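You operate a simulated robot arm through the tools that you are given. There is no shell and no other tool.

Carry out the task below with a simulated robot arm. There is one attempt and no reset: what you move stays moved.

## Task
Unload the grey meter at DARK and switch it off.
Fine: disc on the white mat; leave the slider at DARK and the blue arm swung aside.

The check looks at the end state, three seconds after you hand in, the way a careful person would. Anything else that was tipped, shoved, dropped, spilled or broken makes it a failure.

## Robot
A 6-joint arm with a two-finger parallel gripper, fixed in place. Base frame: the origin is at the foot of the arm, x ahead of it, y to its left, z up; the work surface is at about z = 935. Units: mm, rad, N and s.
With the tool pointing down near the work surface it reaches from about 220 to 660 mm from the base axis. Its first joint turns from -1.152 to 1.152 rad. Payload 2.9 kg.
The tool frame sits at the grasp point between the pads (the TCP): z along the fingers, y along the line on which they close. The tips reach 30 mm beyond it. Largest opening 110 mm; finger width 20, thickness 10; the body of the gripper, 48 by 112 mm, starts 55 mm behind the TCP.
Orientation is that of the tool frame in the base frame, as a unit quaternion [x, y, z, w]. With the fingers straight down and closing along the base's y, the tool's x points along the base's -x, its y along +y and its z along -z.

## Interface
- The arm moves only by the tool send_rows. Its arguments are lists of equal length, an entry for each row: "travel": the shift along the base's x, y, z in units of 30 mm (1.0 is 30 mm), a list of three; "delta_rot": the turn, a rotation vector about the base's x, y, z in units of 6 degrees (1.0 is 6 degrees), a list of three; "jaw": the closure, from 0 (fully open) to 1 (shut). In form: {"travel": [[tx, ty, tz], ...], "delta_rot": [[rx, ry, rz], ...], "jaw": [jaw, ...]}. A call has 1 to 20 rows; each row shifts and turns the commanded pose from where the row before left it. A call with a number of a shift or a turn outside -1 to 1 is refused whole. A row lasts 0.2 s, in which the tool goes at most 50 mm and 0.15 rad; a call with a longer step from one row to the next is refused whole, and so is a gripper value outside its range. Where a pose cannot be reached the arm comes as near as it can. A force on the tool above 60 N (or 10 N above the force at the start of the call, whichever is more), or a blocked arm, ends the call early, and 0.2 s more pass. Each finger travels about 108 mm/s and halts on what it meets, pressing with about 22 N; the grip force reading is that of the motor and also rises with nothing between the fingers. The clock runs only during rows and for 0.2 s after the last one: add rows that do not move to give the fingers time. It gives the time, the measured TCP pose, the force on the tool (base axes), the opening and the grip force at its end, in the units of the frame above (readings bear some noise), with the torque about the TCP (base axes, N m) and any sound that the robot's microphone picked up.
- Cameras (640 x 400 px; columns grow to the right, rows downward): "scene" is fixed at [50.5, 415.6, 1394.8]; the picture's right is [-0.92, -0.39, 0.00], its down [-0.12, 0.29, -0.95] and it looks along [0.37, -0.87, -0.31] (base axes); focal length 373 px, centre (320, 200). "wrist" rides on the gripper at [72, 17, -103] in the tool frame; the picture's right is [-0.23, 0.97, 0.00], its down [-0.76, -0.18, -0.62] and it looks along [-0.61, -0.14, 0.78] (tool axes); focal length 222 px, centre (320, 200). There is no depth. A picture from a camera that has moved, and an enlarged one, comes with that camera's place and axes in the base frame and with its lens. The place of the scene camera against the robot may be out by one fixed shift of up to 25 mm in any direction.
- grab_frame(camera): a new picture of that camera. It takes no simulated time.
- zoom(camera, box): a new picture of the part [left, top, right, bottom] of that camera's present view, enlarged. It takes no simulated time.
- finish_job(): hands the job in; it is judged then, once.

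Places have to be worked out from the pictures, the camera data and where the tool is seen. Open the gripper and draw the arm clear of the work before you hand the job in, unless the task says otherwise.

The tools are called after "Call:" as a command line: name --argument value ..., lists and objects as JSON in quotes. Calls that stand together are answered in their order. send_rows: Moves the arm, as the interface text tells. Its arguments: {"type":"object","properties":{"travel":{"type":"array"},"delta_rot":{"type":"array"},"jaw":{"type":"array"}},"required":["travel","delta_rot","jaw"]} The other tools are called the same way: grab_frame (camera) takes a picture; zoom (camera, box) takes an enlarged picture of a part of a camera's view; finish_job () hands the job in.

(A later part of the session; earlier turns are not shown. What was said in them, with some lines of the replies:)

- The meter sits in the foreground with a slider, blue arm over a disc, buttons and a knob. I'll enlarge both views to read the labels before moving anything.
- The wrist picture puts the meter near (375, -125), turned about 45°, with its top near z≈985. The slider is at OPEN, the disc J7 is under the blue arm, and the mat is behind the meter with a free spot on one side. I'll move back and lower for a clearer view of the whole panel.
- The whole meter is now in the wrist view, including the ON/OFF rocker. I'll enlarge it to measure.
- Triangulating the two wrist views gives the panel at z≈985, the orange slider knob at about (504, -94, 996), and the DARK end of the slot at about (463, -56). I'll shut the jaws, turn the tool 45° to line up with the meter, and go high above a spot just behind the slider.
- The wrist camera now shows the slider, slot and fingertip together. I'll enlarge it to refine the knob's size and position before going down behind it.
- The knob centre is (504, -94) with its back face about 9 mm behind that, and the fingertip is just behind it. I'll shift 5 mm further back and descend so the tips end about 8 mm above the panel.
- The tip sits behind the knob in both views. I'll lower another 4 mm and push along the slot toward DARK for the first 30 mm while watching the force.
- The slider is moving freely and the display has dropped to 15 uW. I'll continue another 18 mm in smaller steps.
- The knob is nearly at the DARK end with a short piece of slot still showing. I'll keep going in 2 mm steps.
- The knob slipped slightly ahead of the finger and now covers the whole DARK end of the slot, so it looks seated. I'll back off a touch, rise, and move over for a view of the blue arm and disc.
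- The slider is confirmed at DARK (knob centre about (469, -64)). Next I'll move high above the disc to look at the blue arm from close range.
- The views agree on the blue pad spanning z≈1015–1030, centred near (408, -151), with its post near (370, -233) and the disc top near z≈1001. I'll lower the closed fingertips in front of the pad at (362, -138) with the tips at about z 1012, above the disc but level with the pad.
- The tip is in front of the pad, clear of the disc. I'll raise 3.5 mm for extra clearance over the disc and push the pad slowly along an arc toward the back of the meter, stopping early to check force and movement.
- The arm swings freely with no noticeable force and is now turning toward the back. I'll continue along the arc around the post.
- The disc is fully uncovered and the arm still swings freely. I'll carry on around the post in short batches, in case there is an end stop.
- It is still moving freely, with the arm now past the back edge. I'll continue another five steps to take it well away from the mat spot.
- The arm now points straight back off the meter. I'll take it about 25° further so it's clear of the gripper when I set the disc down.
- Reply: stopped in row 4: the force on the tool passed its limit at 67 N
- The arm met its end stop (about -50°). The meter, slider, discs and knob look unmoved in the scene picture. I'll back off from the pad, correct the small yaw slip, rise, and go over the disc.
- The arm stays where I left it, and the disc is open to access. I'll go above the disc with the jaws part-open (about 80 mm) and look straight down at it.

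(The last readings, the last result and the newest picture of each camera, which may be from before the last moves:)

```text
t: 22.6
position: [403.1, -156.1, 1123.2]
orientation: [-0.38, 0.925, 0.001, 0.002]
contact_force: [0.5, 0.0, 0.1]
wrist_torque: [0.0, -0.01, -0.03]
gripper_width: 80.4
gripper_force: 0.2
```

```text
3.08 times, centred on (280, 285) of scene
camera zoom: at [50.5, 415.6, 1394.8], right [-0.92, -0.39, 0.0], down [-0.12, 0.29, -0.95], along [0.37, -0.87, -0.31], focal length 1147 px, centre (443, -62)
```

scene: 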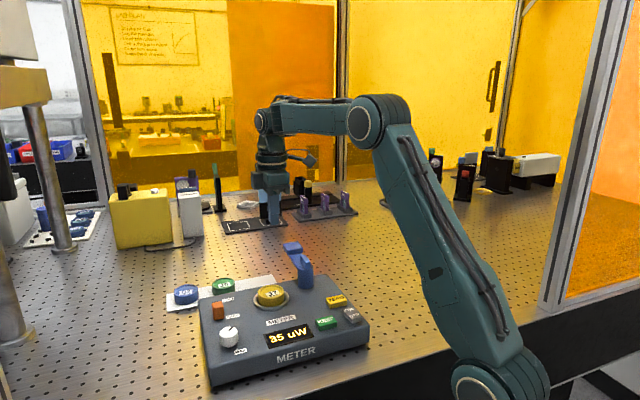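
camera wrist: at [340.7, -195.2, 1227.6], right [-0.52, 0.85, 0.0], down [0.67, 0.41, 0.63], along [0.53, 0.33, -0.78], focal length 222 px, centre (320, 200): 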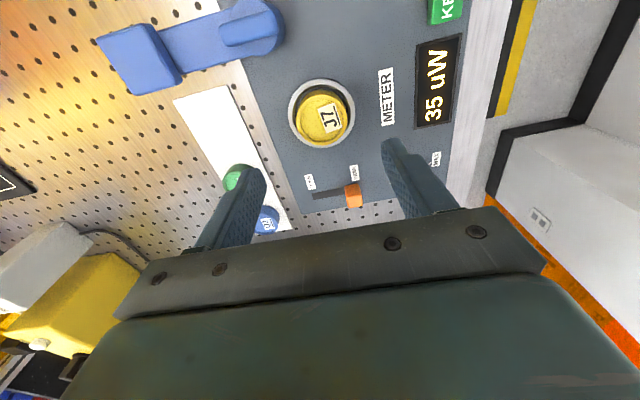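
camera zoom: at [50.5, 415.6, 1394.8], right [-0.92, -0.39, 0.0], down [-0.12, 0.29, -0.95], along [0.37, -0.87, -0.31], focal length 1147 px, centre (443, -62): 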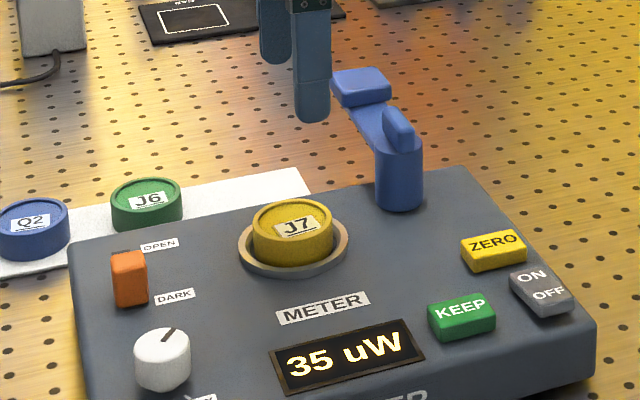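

The disc top is at z≈1000, centre about (403, -154), diameter about 51 mm, inside a ring whose top is near 988. I'll centre on it and come down to just above final grip height for a check.

Call:
send_rows --travel '[[0.007, 0.07, -0.8], [0, 0, -0.9], [0, 0, -0.8], [0, 0, -0.4], [0, 0, -0.2], [0, 0, 0]]' --delta_rot '[[0, 0, 0], [0, 0, 0], [0, 0, 0], [0, 0, 0], [0, 0, 0], [0, 0, 0]]' --jaw '[0.27, 0.27, 0.27, 0.27, 0.27, 0.27]'

Call:
grab_frame --camera "wrist"

Call:
zoom --camera "scene" --box '[220, 220, 340, 320]'

```text
t: 23.9
position: [404.8, -152.8, 1031.1]
orientation: [-0.379, 0.925, 0.002, 0.003]
contact_force: [0.6, 0.8, -0.2]
wrist_torque: [0.02, 0.01, 0.02]
gripper_width: 80.1
gripper_force: 0.0
```

```text
taken
camera wrist: at [342.4, -191.9, 1134.8], right [-0.52, 0.85, 0.0], down [0.67, 0.41, 0.63], along [0.53, 0.33, -0.78], focal length 222 px, centre (320, 200)
```

wrist: 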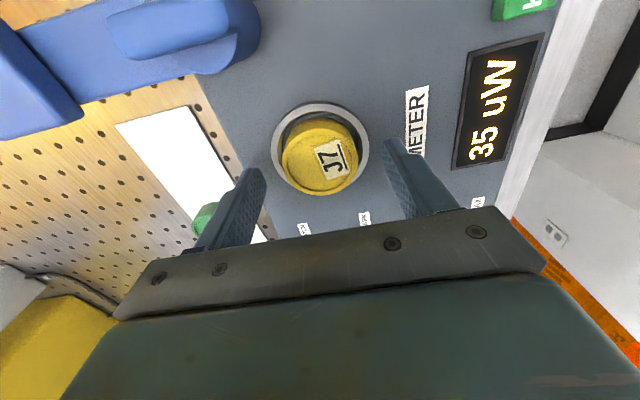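

```text
4.00 times, centred on (280, 270) of scene
camera zoom: at [50.5, 415.6, 1394.8], right [-0.92, -0.39, 0.0], down [-0.12, 0.29, -0.95], along [0.37, -0.87, -0.31], focal length 1491 px, centre (480, -80)
```

zoom: 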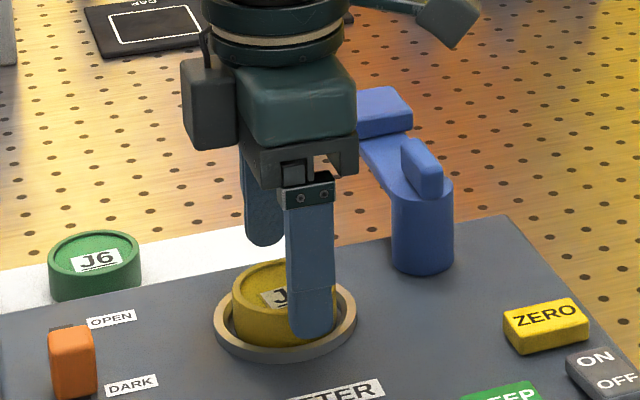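

The fingers straddle the disc evenly. I'll zoom in to check the centring along the other axis before closing.

Call:
zoom --camera "wrist" --box '[220, 80, 420, 220]'

```text
2.86 times, centred on (320, 150) of wrist
camera zoom: at [342.4, -191.9, 1134.8], right [-0.52, 0.85, 0.0], down [0.67, 0.41, 0.63], along [0.53, 0.33, -0.78], focal length 635 px, centre (320, 343)
```

zoom: 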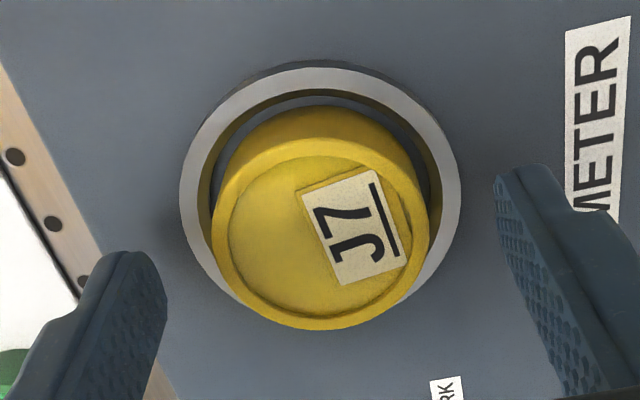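

Disc centre computes to (405, -152), within a millimetre of the TCP. I'll descend about 8.5 mm so the tips sit just above the ring, then close on the disc.

Call:
send_rows --travel '[[0, 0, -0.15], [0, 0, -0.13], [0, 0, 0]]' --delta_rot '[[0, 0, 0], [0, 0, 0], [0, 0, 0]]' --jaw '[0.27, 0.27, 0.27]'

Call:
zoom --camera "scene" --box '[220, 240, 320, 310]'

```text
t: 24.8
position: [405.4, -152.5, 1023.1]
orientation: [-0.38, 0.925, 0.002, 0.002]
contact_force: [-0.1, 0.5, 0.1]
wrist_torque: [-0.01, 0.0, 0.0]
gripper_width: 80.4
gripper_force: 0.1
```

```text
5.71 times, centred on (270, 275) of scene
camera zoom: at [50.5, 415.6, 1394.8], right [-0.92, -0.39, 0.0], down [-0.12, 0.29, -0.95], along [0.37, -0.87, -0.31], focal length 2130 px, centre (606, -229)
```

zoom: 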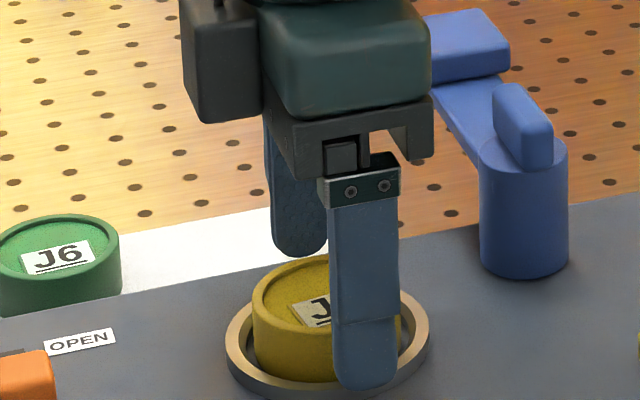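

The tips look just above the ring. I'll close the jaws and read the opening — about 51 mm means the disc, about 70 mm would mean the ring.

Call:
send_rows --travel '[[0, 0, 0], [0, 0, 0], [0, 0, 0]]' --delta_rot '[[0, 0, 0], [0, 0, 0], [0, 0, 0]]' --jaw '[0.45, 0.55, 0.6]'

Call:
zoom --camera "wrist" --box '[220, 80, 420, 220]'

```text
t: 25.6
position: [404.6, -153.3, 1022.7]
orientation: [-0.379, 0.925, 0.003, 0.003]
contact_force: [-0.7, -0.9, 0.7]
wrist_torque: [-0.01, -0.01, 0.0]
gripper_width: 50.4
gripper_force: 22.2
```

```text
2.86 times, centred on (320, 150) of wrist
camera zoom: at [342.3, -192.0, 1126.5], right [-0.52, 0.85, 0.0], down [0.67, 0.41, 0.63], along [0.53, 0.33, -0.78], focal length 635 px, centre (320, 343)
```

zoom: 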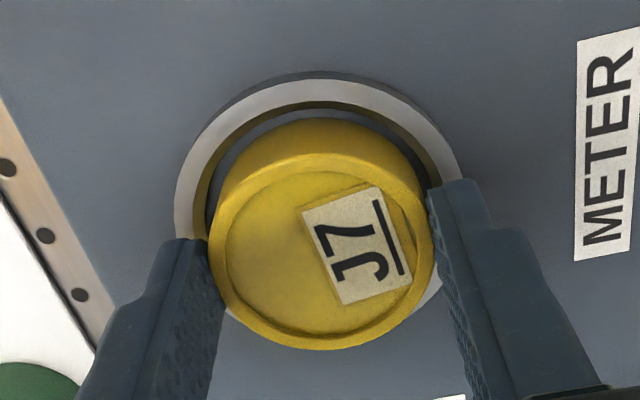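

The jaws stopped at 50.4 mm with full grip on the disc. I'll lift it straight up slowly and check that it comes out cleanly.

Call:
send_rows --travel '[[0, 0, 0], [0, 0, 0.15], [0, 0, 0.3], [0, 0, 0.5], [0, 0, 0.8], [0, 0, 0.8], [0, 0, 0.8], [0, 0, 0]]' --delta_rot '[[0, 0, 0], [0, 0, 0], [0, 0, 0], [0, 0, 0], [0, 0, 0], [0, 0, 0], [0, 0, 0], [0, 0, 0]]' --jaw '[0.7, 0.7, 0.7, 0.7, 0.7, 0.7, 0.7, 0.7]'

Call:
grab_frame --camera "wrist"

Call:
grab_frame --camera "scene"

```text
t: 27.4
position: [406.0, -153.4, 1124.6]
orientation: [-0.38, 0.925, 0.002, 0.002]
contact_force: [-0.5, 0.6, -0.7]
wrist_torque: [0.03, 0.0, 0.02]
gripper_width: 50.3
gripper_force: 22.2
```

```text
taken
camera wrist: at [342.3, -191.8, 1228.9], right [-0.52, 0.85, 0.0], down [0.67, 0.4, 0.63], along [0.53, 0.33, -0.78], focal length 222 px, centre (320, 200)
```

wrist: 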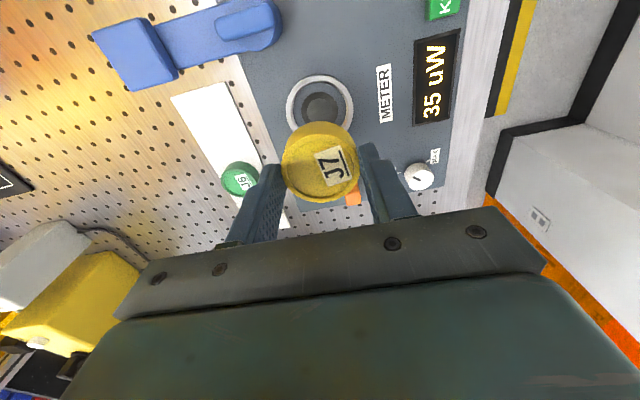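

```text
taken
```

scene: 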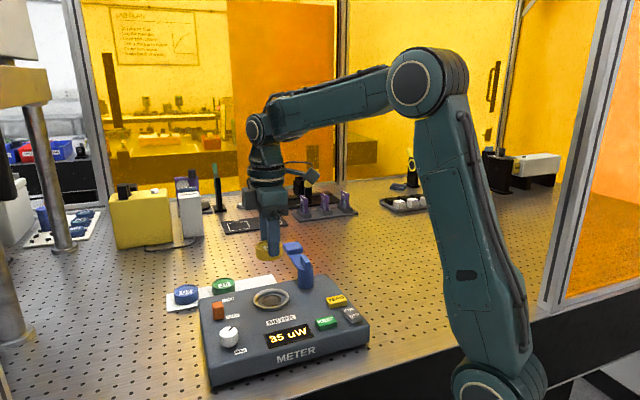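

The disc is held and clear of the ring. I'll zoom on the mat to place the free spot precisely.

Call:
zoom --camera "wrist" --box '[140, 60, 320, 240]'

Call:
zoom --camera "scene" --box '[150, 230, 330, 340]'

```text
2.22 times, centred on (230, 150) of wrist
camera zoom: at [342.3, -191.8, 1228.9], right [-0.52, 0.85, 0.0], down [0.67, 0.4, 0.63], along [0.53, 0.33, -0.78], focal length 494 px, centre (520, 311)
```

zoom: 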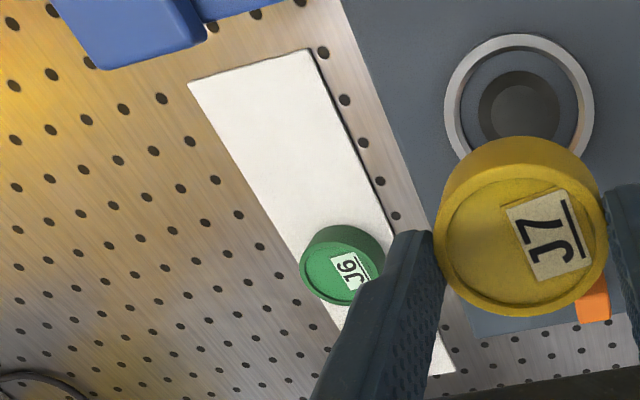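

```text
3.56 times, centred on (240, 285) of scene
camera zoom: at [50.5, 415.6, 1394.8], right [-0.92, -0.39, 0.0], down [-0.12, 0.29, -0.95], along [0.37, -0.87, -0.31], focal length 1325 px, centre (604, -102)
```

zoom: 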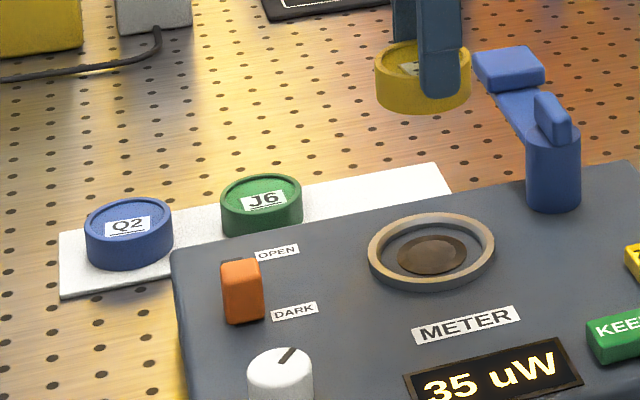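

From this view the mat's free end spans (474, -282) to J6 at about (565, -194), so I'll target (508, -249), midway with about 25 mm free on each side. I'll carry the disc across at height first.

Call:
send_rows --travel '[[0.68, -0.64, 0], [0.68, -0.64, 0], [0.68, -0.64, 0], [0.68, -0.64, 0], [0.68, -0.64, 0], [0, 0, 0]]' --delta_rot '[[0, 0, 0], [0, 0, 0], [0, 0, 0], [0, 0, 0], [0, 0, 0], [0, 0, 0]]' --jaw '[0.7, 0.7, 0.7, 0.7, 0.7, 0.7]'

Call:
grab_frame --camera "wrist"

Call:
zoom --camera "scene" --box '[150, 200, 330, 340]'

```text
t: 28.8
position: [507.1, -248.7, 1124.1]
orientation: [-0.379, 0.925, 0.002, 0.003]
contact_force: [0.7, 0.1, -0.8]
wrist_torque: [0.03, 0.03, -0.01]
gripper_width: 50.1
gripper_force: 21.7
```

```text
taken
camera wrist: at [443.9, -288.0, 1227.5], right [-0.52, 0.85, 0.0], down [0.67, 0.41, 0.63], along [0.53, 0.33, -0.78], focal length 222 px, centre (320, 200)
```

wrist: 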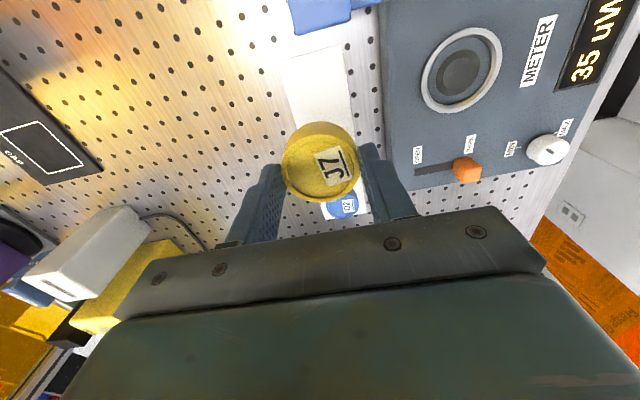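

```text
2.86 times, centred on (240, 270) of scene
camera zoom: at [50.5, 415.6, 1394.8], right [-0.92, -0.39, 0.0], down [-0.12, 0.29, -0.95], along [0.37, -0.87, -0.31], focal length 1065 px, centre (549, 0)
```

zoom: 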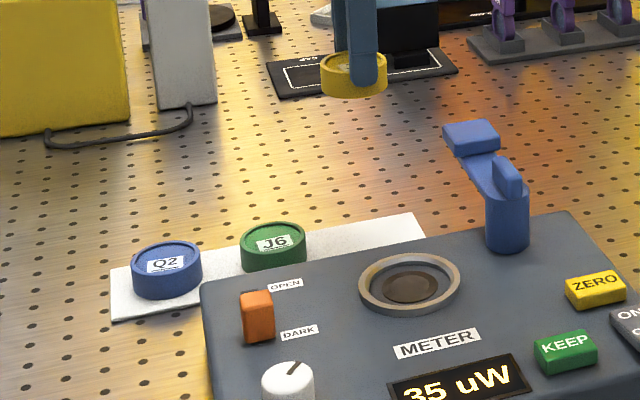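

The disc is above the free area. I'll descend most of the way, stopping about 15 mm above the expected contact height.

Call:
send_rows --travel '[[0, 0, -0.8], [0, 0, -0.9], [0, 0, -0.9], [0, 0, -0.8], [0, 0, -0.5], [0, 0, -0.3], [0, 0, 0]]' --delta_rot '[[0, 0, 0], [0, 0, 0], [0, 0, 0], [0, 0, 0], [0, 0, 0], [0, 0, 0], [0, 0, 0]]' --jaw '[0.7, 0.7, 0.7, 0.7, 0.7, 0.7, 0.7]'

Call:
grab_frame --camera "wrist"

Call:
zoom --camera "scene" --box '[160, 220, 320, 320]'

```text
t: 30.4
position: [507.4, -246.8, 996.8]
orientation: [-0.38, 0.925, 0.002, 0.003]
contact_force: [0.7, -0.1, -0.1]
wrist_torque: [-0.01, 0.05, 0.01]
gripper_width: 50.3
gripper_force: 22.4
```

```text
taken
camera wrist: at [444.2, -285.9, 1100.1], right [-0.52, 0.85, 0.0], down [0.67, 0.4, 0.63], along [0.53, 0.33, -0.78], focal length 222 px, centre (320, 200)
```

wrist: 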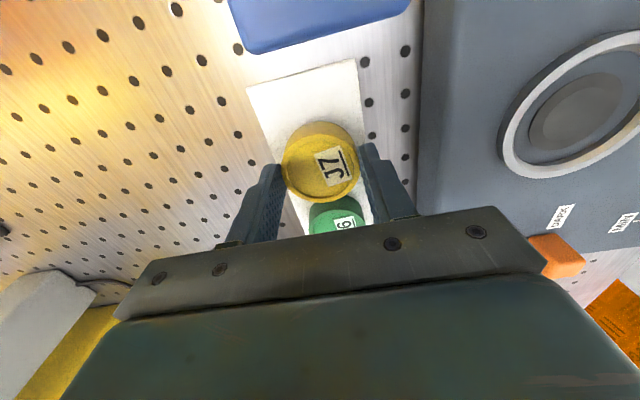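

```text
4.00 times, centred on (240, 270) of scene
camera zoom: at [50.5, 415.6, 1394.8], right [-0.92, -0.39, 0.0], down [-0.12, 0.29, -0.95], along [0.37, -0.87, -0.31], focal length 1491 px, centre (640, -80)
```

zoom: 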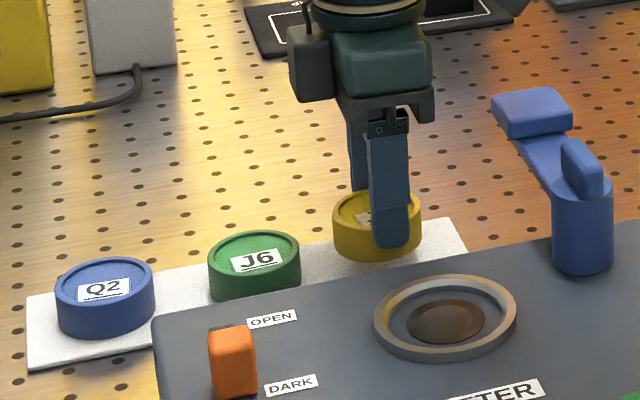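

Both views show the disc over the free part of the mat, clear of J6. I'll lower 12 mm, then creep down in small steps watching for contact.

Call:
send_rows --travel '[[0, 0, -0.2], [0, 0, -0.2], [0, 0, 0]]' --delta_rot '[[0, 0, 0], [0, 0, 0], [0, 0, 0]]' --jaw '[0.7, 0.7, 0.7]'

Call:
zoom --camera "scene" --box '[200, 240, 290, 300]'

```text
t: 31.1
position: [507.0, -247.4, 984.7]
orientation: [-0.38, 0.925, 0.002, 0.002]
contact_force: [0.1, 0.0, -0.3]
wrist_torque: [-0.02, 0.01, -0.04]
gripper_width: 50.6
gripper_force: 22.3
```

```text
6.67 times, centred on (245, 270) of scene
camera zoom: at [50.5, 415.6, 1394.8], right [-0.92, -0.39, 0.0], down [-0.12, 0.29, -0.95], along [0.37, -0.87, -0.31], focal length 2485 px, centre (820, -267)
```

zoom: 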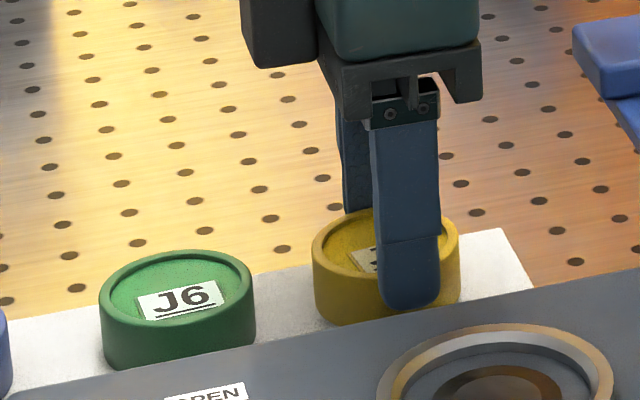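

Still no contact. I'll creep down 4 mm more and read the force.

Call:
send_rows --travel '[[0, 0, -0.067], [0, 0, -0.067], [0, 0, 0]]' --delta_rot '[[0, 0, 0], [0, 0, 0], [0, 0, 0]]' --jaw '[0.7, 0.7, 0.7]'

```text
t: 31.9
position: [507.0, -249.3, 981.3]
orientation: [-0.379, 0.925, 0.002, 0.002]
contact_force: [-0.9, 1.4, 5.6]
wrist_torque: [0.08, 0.1, -0.02]
gripper_width: 50.5
gripper_force: 22.0
```

A 5.6 N upward force shows the disc resting on the mat. I'll open the jaws modestly to release it, then look.

Call:
send_rows --travel '[[0, 0, 0], [0, 0, 0], [0, 0, 0]]' --delta_rot '[[0, 0, 0], [0, 0, 0], [0, 0, 0]]' --jaw '[0.48, 0.4, 0.35]'

Call:
grab_frame --camera "wrist"

Call:
zoom --camera "scene" --box '[160, 220, 320, 320]'

```text
t: 32.8
position: [506.3, -248.6, 981.4]
orientation: [-0.379, 0.925, 0.002, 0.002]
contact_force: [-0.4, -0.2, 0.2]
wrist_torque: [-0.03, 0.0, 0.0]
gripper_width: 71.5
gripper_force: 0.1
```

```text
taken
camera wrist: at [443.7, -287.1, 1084.8], right [-0.52, 0.85, 0.0], down [0.67, 0.41, 0.63], along [0.53, 0.33, -0.78], focal length 222 px, centre (320, 200)
```

wrist: 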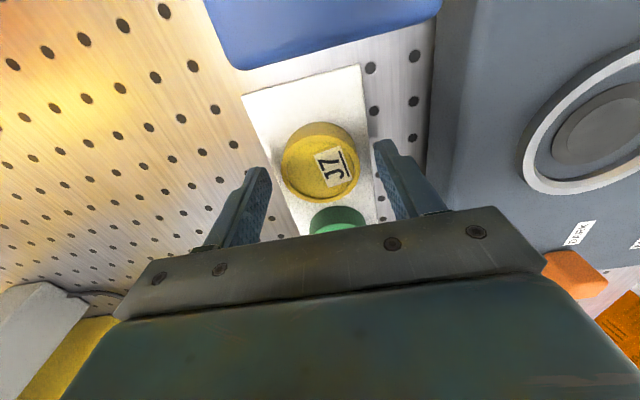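

```text
4.00 times, centred on (240, 270) of scene
camera zoom: at [50.5, 415.6, 1394.8], right [-0.92, -0.39, 0.0], down [-0.12, 0.29, -0.95], along [0.37, -0.87, -0.31], focal length 1491 px, centre (640, -80)
```

zoom: 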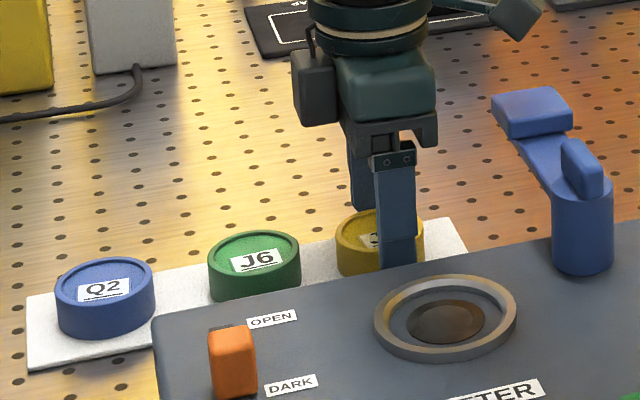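

The disc is sitting flat on the mat with the fingers clear of it. I'll rise straight up.

Call:
send_rows --travel '[[0, 0, 0.3], [0, 0, 0.8], [0, 0, 1], [0, 0, 1], [0, 0, 1], [0, 0, 0.4], [0, 0, 0]]' --delta_rot '[[0, 0, 0], [0, 0, 0], [0, 0, 0], [0, 0, 0], [0, 0, 0], [0, 0, 0], [0, 0, 0]]' --jaw '[0.35, 0.35, 0.35, 0.35, 0.35, 0.35, 0.35]'

Call:
grab_frame --camera "wrist"

Call:
grab_frame --camera "scene"

Call:
zoom --camera "scene" --box '[160, 220, 380, 390]'

```text
t: 34.4
position: [506.7, -247.3, 1118.3]
orientation: [-0.38, 0.925, 0.002, 0.002]
contact_force: [-0.2, -0.1, -0.2]
wrist_torque: [0.03, 0.01, -0.04]
gripper_width: 71.4
gripper_force: 0.0
```

```text
taken
camera wrist: at [443.4, -287.1, 1220.4], right [-0.52, 0.85, 0.0], down [0.67, 0.4, 0.63], along [0.53, 0.33, -0.78], focal length 222 px, centre (320, 200)
```

wrist: 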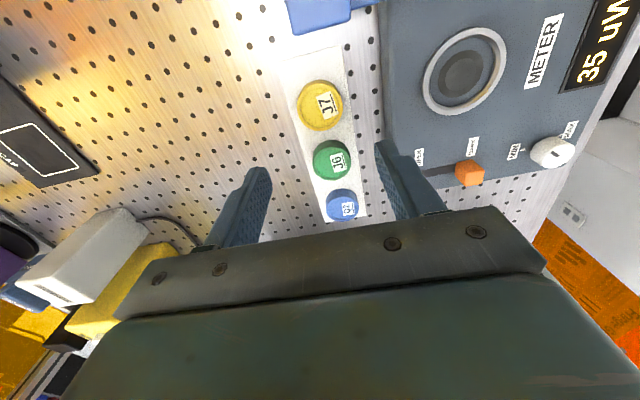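

```text
taken
```

scene: 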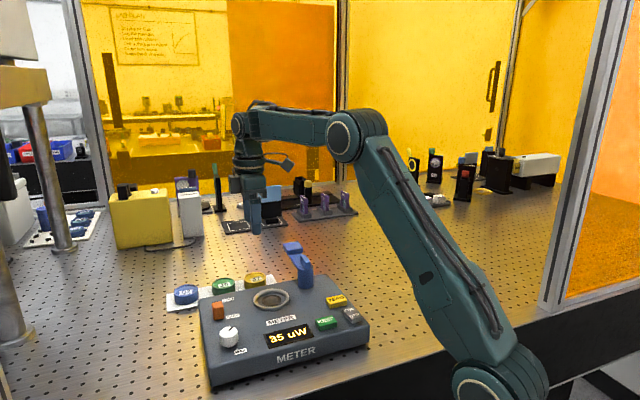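

```text
2.35 times, centred on (270, 305) of scene
camera zoom: at [50.5, 415.6, 1394.8], right [-0.92, -0.39, 0.0], down [-0.12, 0.29, -0.95], along [0.37, -0.87, -0.31], focal length 877 px, centre (438, -47)
```

zoom: 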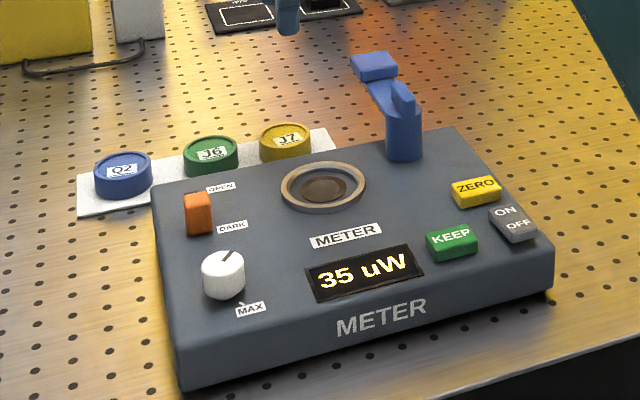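

Disc J7 is on the mat beside J6 and Q2, the slider is at DARK, and the arm is swung aside. Next is the switch: I'll shut the jaws and travel at height toward the ON/OFF rocker to look at it.

Call:
send_rows --travel '[[-0.904, 0.404, 0.1], [-0.904, 0.404, 0.1], [-0.904, 0.404, 0.1], [-0.904, 0.404, 0.1], [-0.904, 0.404, 0], [-0.904, 0.404, 0], [-0.904, 0.404, 0], [-0.904, 0.404, 0], [0, 0, 0]]' --delta_rot '[[0, 0, 0], [0, 0, 0], [0, 0, 0], [0, 0, 0], [0, 0, 0], [0, 0, 0], [0, 0, 0], [0, 0, 0], [0, 0, 0]]' --jaw '[1, 1, 1, 1, 1, 1, 1, 1, 1]'

Call:
grab_frame --camera "wrist"

Call:
grab_frame --camera "scene"

```text
t: 36.4
position: [286.6, -153.3, 1127.8]
orientation: [-0.379, 0.925, 0.002, 0.003]
contact_force: [-0.2, -0.3, -0.4]
wrist_torque: [-0.04, 0.02, -0.05]
gripper_width: 0.0
gripper_force: 22.4
```

```text
taken
camera wrist: at [224.6, -190.8, 1231.9], right [-0.52, 0.85, 0.0], down [0.67, 0.41, 0.63], along [0.53, 0.33, -0.78], focal length 222 px, centre (320, 200)
```

wrist: 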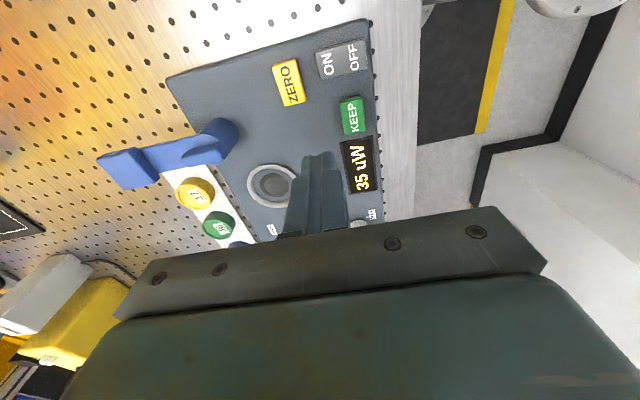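

```text
taken
```

scene: 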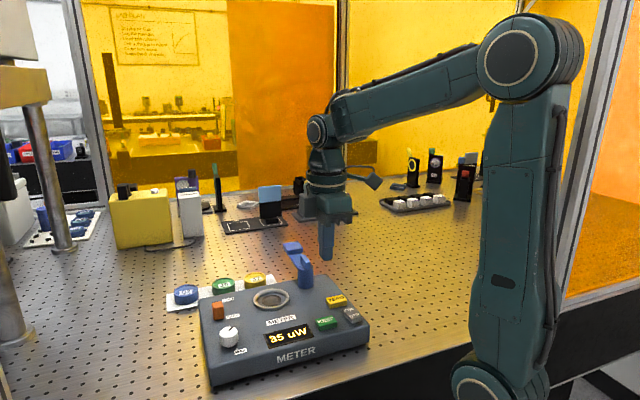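

Call:
zoom --camera "wrist" --box '[250, 10, 400, 150]'

Call:
zoom --camera "scene" --box '[300, 275, 380, 345]'

```text
2.86 times, centred on (325, 80) of wrist
camera zoom: at [224.6, -190.8, 1231.9], right [-0.52, 0.85, 0.0], down [0.67, 0.41, 0.63], along [0.53, 0.33, -0.78], focal length 635 px, centre (306, 543)
```

zoom: 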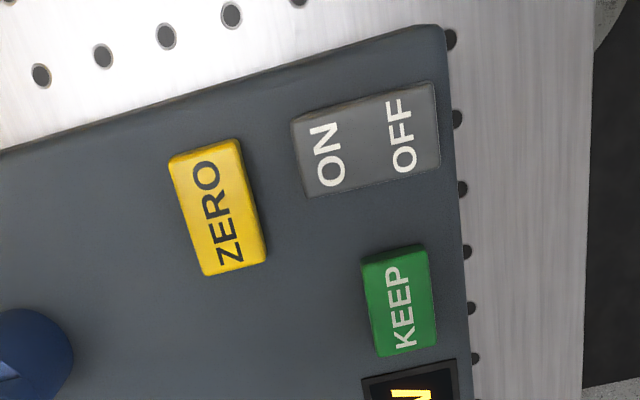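

```text
5.71 times, centred on (340, 310) of scene
camera zoom: at [50.5, 415.6, 1394.8], right [-0.92, -0.39, 0.0], down [-0.12, 0.29, -0.95], along [0.37, -0.87, -0.31], focal length 2130 px, centre (206, -429)
```

zoom: 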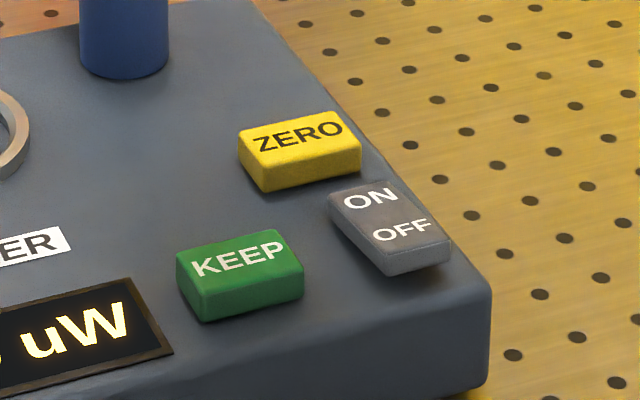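

The rocker's ON half is down and the OFF half raised; the OFF half's centre computes to about (229.5, -149.5), with the KEEP and ZERO buttons well over 35 mm away. I'll position above OFF and come down to about 15 mm above it.

Call:
send_rows --travel '[[-0.634, 0.042, 0], [-0.634, 0.042, 0], [-0.634, 0.042, 0], [0, 0, -0.8], [0, 0, -0.8], [0, 0, -0.7], [0, 0, -0.4], [0, 0, 0]]' --delta_rot '[[0, 0, 0], [0, 0, 0], [0, 0, 0], [0, 0, 0], [0, 0, 0], [0, 0, 0], [0, 0, 0], [0, 0, 0]]' --jaw '[1, 1, 1, 1, 1, 1, 1, 1]'

Call:
grab_frame --camera "wrist"

Call:
zoom --camera "scene" --box '[280, 230, 400, 350]'

```text
t: 38.1
position: [231.6, -147.0, 1047.1]
orientation: [-0.379, 0.925, 0.003, 0.003]
contact_force: [-1.0, -0.2, -0.2]
wrist_torque: [-0.02, 0.02, 0.01]
gripper_width: 0.0
gripper_force: 22.0
```

```text
taken
camera wrist: at [169.2, -186.4, 1149.8], right [-0.52, 0.85, 0.0], down [0.67, 0.4, 0.63], along [0.53, 0.33, -0.78], focal length 222 px, centre (320, 200)
```

wrist: 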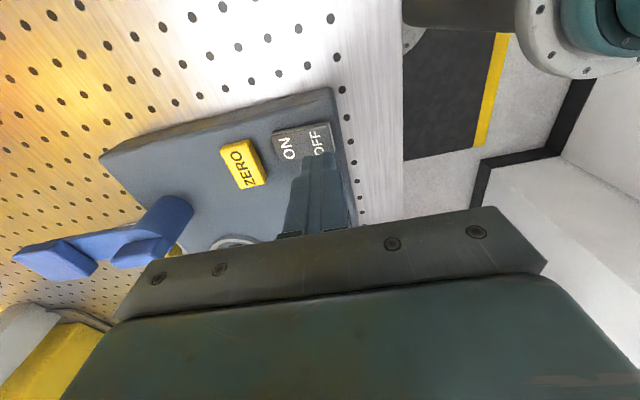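

```text
3.33 times, centred on (340, 290) of scene
camera zoom: at [50.5, 415.6, 1394.8], right [-0.92, -0.39, 0.0], down [-0.12, 0.29, -0.95], along [0.37, -0.87, -0.31], focal length 1242 px, centre (253, -100)
```

zoom: 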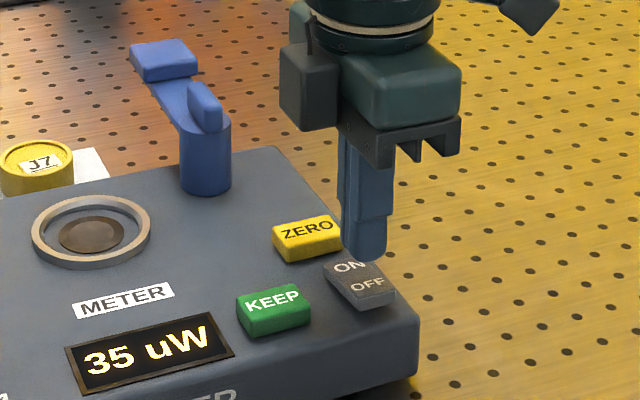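

The point directly under the tips projects onto the OFF lettering. I'll zoom in once to confirm, then lower.

Call:
zoom --camera "wrist" --box '[210, 80, 370, 220]'

```text
2.86 times, centred on (290, 150) of wrist
camera zoom: at [169.2, -186.4, 1149.8], right [-0.52, 0.85, 0.0], down [0.67, 0.4, 0.63], along [0.53, 0.33, -0.78], focal length 635 px, centre (406, 343)
```

zoom: 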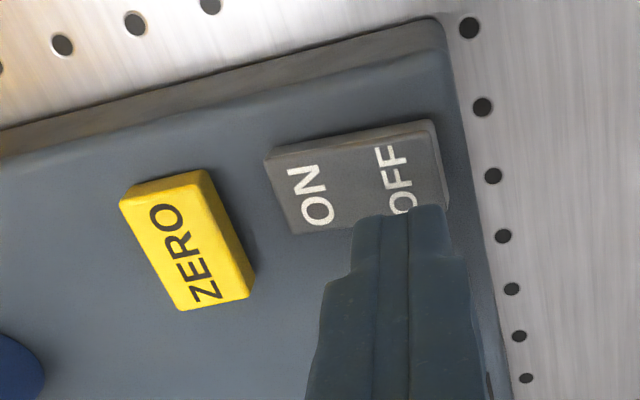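

The tip is over OFF but about 4 mm off toward one side of the rocker. I'll correct that and lower to just above it.

Call:
send_rows --travel '[[-0.09, -0.09, 0], [0, 0, -0.2], [0, 0, -0.2], [0, 0, 0]]' --delta_rot '[[0, 0, 0], [0, 0, 0], [0, 0, 0], [0, 0, 0]]' --jaw '[1, 1, 1, 1]'

Call:
zoom --camera "wrist" --box '[230, 80, 390, 220]'

Call:
zoom --camera "scene" --box '[300, 260, 390, 350]'

```text
t: 39.1
position: [229.5, -149.9, 1035.7]
orientation: [-0.379, 0.925, 0.002, 0.002]
contact_force: [-0.2, 0.5, -0.5]
wrist_torque: [0.01, 0.03, -0.01]
gripper_width: 0.0
gripper_force: 22.0
```

```text
2.86 times, centred on (310, 150) of wrist
camera zoom: at [166.6, -189.2, 1138.0], right [-0.52, 0.85, 0.0], down [0.67, 0.41, 0.63], along [0.53, 0.33, -0.78], focal length 635 px, centre (349, 343)
```

zoom: 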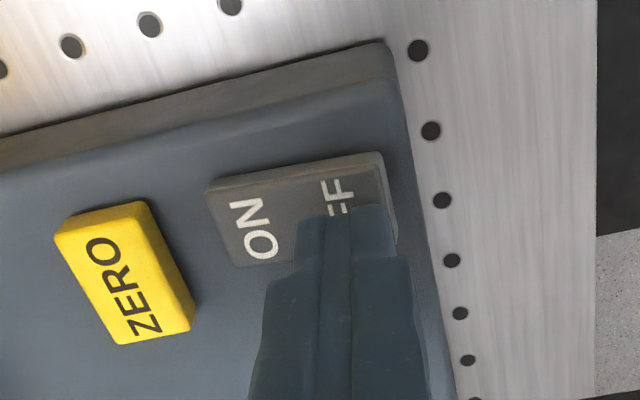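

```text
4.44 times, centred on (345, 305) of scene
camera zoom: at [50.5, 415.6, 1394.8], right [-0.92, -0.39, 0.0], down [-0.12, 0.29, -0.95], along [0.37, -0.87, -0.31], focal length 1657 px, centre (209, -267)
```

zoom: 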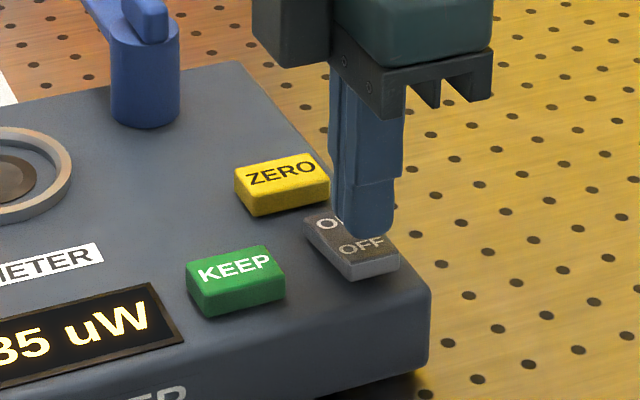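

The tip is now centred over OFF. I'll lower in 2 mm steps and watch the force.

Call:
send_rows --travel '[[0, 0, -0.067], [0, 0, -0.067], [0, 0, -0.067], [0, 0, 0]]' --delta_rot '[[0, 0, 0], [0, 0, 0], [0, 0, 0], [0, 0, 0]]' --jaw '[1, 1, 1, 1]'

```text
t: 40.1
position: [231.3, -150.4, 1027.8]
orientation: [-0.38, 0.925, 0.002, 0.003]
contact_force: [-1.7, -0.4, 0.0]
wrist_torque: [0.0, -0.02, 0.0]
gripper_width: 0.0
gripper_force: 22.3
```

No contact yet with the tips at about z 998. I'll go down another 4 mm.

Call:
send_rows --travel '[[0, 0, -0.067], [0, 0, -0.067], [0, 0, 0]]' --delta_rot '[[0, 0, 0], [0, 0, 0], [0, 0, 0]]' --jaw '[1, 1, 1]'

Call:
zoom --camera "scene" --box '[260, 260, 390, 360]'

```text
t: 41.0
position: [230.1, -150.0, 1024.9]
orientation: [-0.38, 0.925, 0.002, 0.003]
contact_force: [-0.1, 0.4, 0.8]
wrist_torque: [-0.01, 0.02, -0.04]
gripper_width: 0.4
gripper_force: 21.9
```

```text
4.00 times, centred on (325, 310) of scene
camera zoom: at [50.5, 415.6, 1394.8], right [-0.92, -0.39, 0.0], down [-0.12, 0.29, -0.95], along [0.37, -0.87, -0.31], focal length 1491 px, centre (300, -240)
```

zoom: 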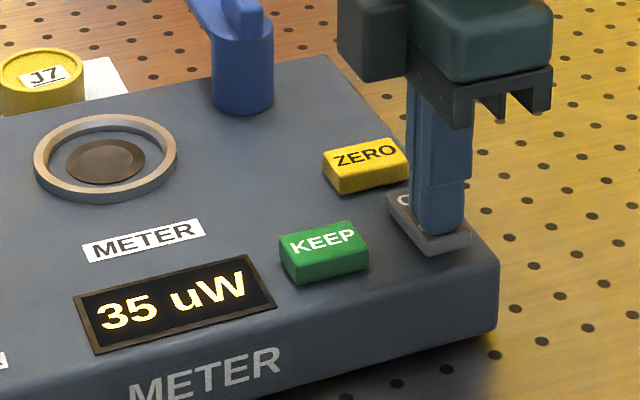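

The tip is at the rocker surface and the display is still lit. I'll press on in 1.5–2 mm steps.

Call:
send_rows --travel '[[0, 0, -0.05], [0, 0, -0.05], [0, 0, 0]]' --delta_rot '[[0, 0, 0], [0, 0, 0], [0, 0, 0]]' --jaw '[1, 1, 1]'

Call:
zoom --camera "scene" --box '[260, 260, 390, 360]'

```text
t: 41.8
position: [230.7, -151.5, 1022.2]
orientation: [-0.379, 0.925, 0.001, 0.003]
contact_force: [-8.4, 6.8, 31.2]
wrist_torque: [0.0, 0.12, -0.05]
gripper_width: 0.0
gripper_force: 22.7
```

```text
4.00 times, centred on (325, 310) of scene
camera zoom: at [50.0, 416.0, 1394.7], right [-0.92, -0.39, 0.0], down [-0.12, 0.29, -0.95], along [0.37, -0.87, -0.31], focal length 1491 px, centre (300, -240)
```

zoom: 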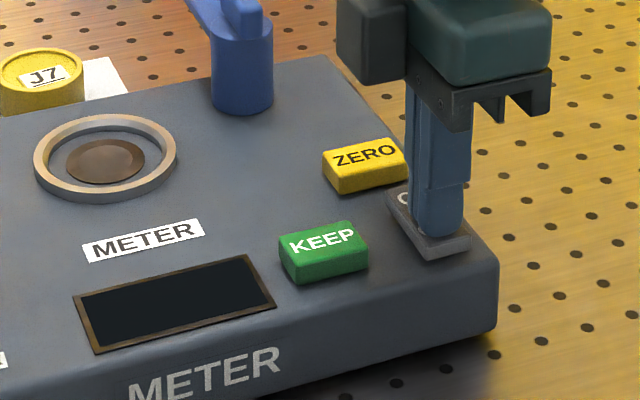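

The display has gone dark, so the meter is switched off. I'll lift straight off the rocker.

Call:
send_rows --travel '[[0, 0, 0.2], [0, 0, 0.6], [0, 0, 1], [0, 0, 1], [0, 0, 1], [0, 0, 0]]' --delta_rot '[[0, 0, 0], [0, 0, 0], [0, 0, 0], [0, 0, 0], [0, 0, 0], [0, 0, 0]]' --jaw '[1, 1, 1, 1, 1, 1]'

Call:
grab_frame --camera "scene"

Call:
zoom --camera "scene" --box '[160, 230, 380, 390]'

Call:
grab_frame --camera "wrist"

```text
t: 43.1
position: [230.8, -148.1, 1137.3]
orientation: [-0.379, 0.925, 0.001, 0.003]
contact_force: [-0.9, 0.7, -0.3]
wrist_torque: [-0.02, -0.05, 0.0]
gripper_width: 0.0
gripper_force: 21.5
```

```text
taken
```

scene: 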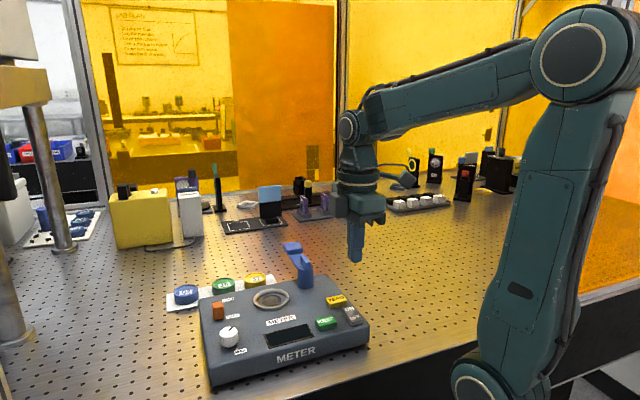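

```text
2.50 times, centred on (270, 310) of scene
camera zoom: at [50.5, 415.6, 1394.8], right [-0.92, -0.39, 0.0], down [-0.12, 0.29, -0.95], along [0.37, -0.87, -0.31], focal length 932 px, centre (445, -75)
```

zoom: 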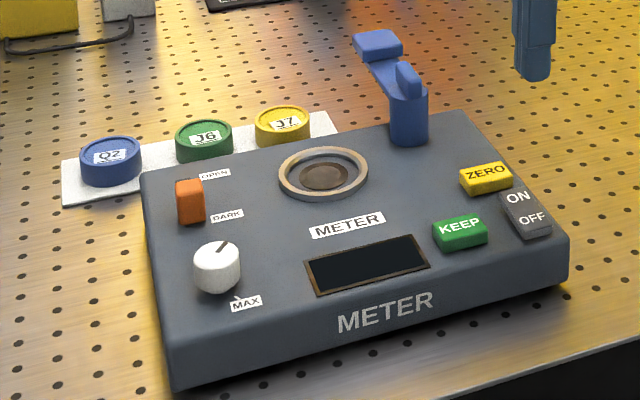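

```text
taken
camera wrist: at [168.6, -187.5, 1240.9], right [-0.52, 0.85, 0.0], down [0.67, 0.4, 0.63], along [0.53, 0.33, -0.78], focal length 222 px, centre (320, 200)
```

wrist: 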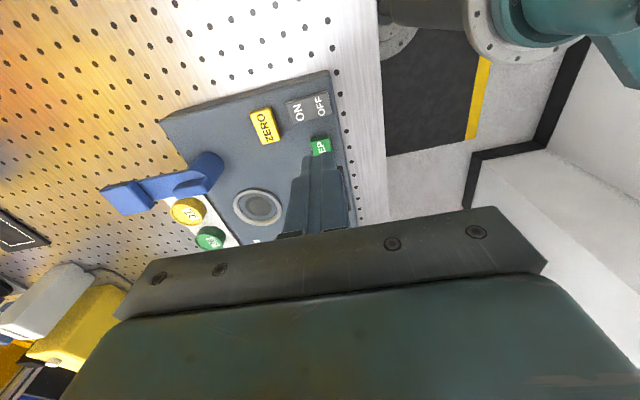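

The rocker now sits with OFF down, the display is dark, and the slider, arm, disc and other discs are all in place. I'll rise well clear and open the gripper.

Call:
send_rows --travel '[[0, 0, 1], [0, 0, 1], [0.4, 0.4, 1], [0.4, 0.4, 1], [0.4, 0.4, 0.5], [0, 0, 0], [0, 0, 0], [0, 0, 0]]' --delta_rot '[[0, 0, 0], [0, 0, 0], [0, 0, 0], [0, 0, 0], [0, 0, 0], [0, 0, 0], [0, 0, 0], [0, 0, 0]]' --jaw '[1, 1, 0.5, 0.2, 0, 0, 0, 0]'

Call:
grab_frame --camera "scene"

Call:
zoom --camera "scene" --box '[160, 230, 380, 390]'

Call:
grab_frame --camera "wrist"

```text
t: 45.0
position: [268.6, -124.2, 1255.6]
orientation: [-0.379, 0.925, 0.002, 0.001]
contact_force: [-0.1, 0.2, -0.2]
wrist_torque: [-0.03, 0.03, 0.0]
gripper_width: 110.1
gripper_force: 0.2
out of reach, approached as far as the arm can: row 4, 5
```

```text
taken
```

scene: 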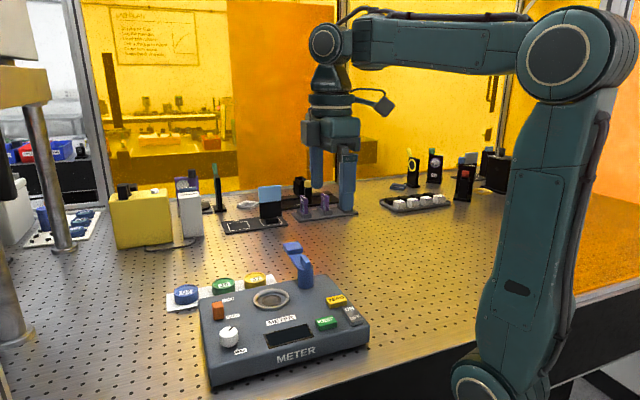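

```text
2.50 times, centred on (270, 310) of scene
camera zoom: at [50.5, 415.6, 1394.8], right [-0.92, -0.39, 0.0], down [-0.12, 0.29, -0.95], along [0.37, -0.87, -0.31], focal length 932 px, centre (445, -75)
```

zoom: 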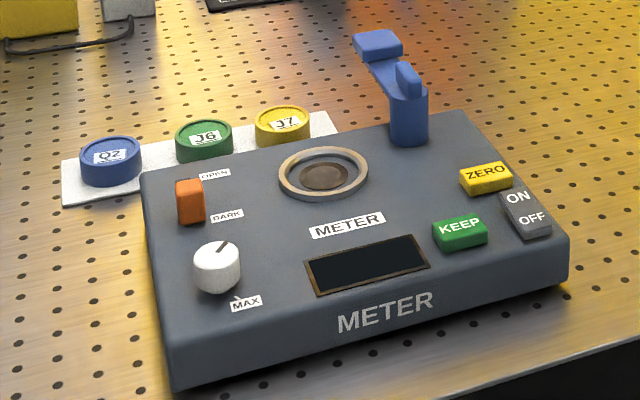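

```text
taken
camera wrist: at [205.9, -162.3, 1358.8], right [-0.52, 0.85, 0.0], down [0.67, 0.41, 0.63], along [0.53, 0.33, -0.78], focal length 222 px, centre (320, 200)
```

wrist: 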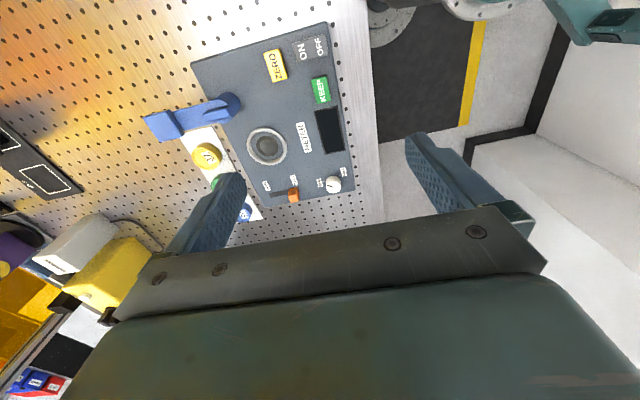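

The pictures show the slider at DARK, the blue arm swung aside, and disc J7 on the white mat. The meter is off, nothing else has been disturbed, and the open gripper is well clear. I'm handing the job in.

Call:
finish_job

```text
The job is handed in.
```

The grey meter is unloaded and switched off, and I've handed the job in. I haven't seen the check result.

- **Slider:** it is at DARK. I moved it there before touching anything else.
- **Blue arm:** it is swung aside toward the back of the meter. It hit its end stop harder than I meant, at about 67 N. The pictures show nothing shifted.
- **Disc:** J7 is flat on the white mat beside J6 and Q2, with space around it.
- **Power:** the rocker is down on OFF and the display is dark. I did not touch the KEEP, ZERO or MIN/MAX controls.

The gripper is open and well clear of the work. I saw nothing else tipped or moved in the final pictures.
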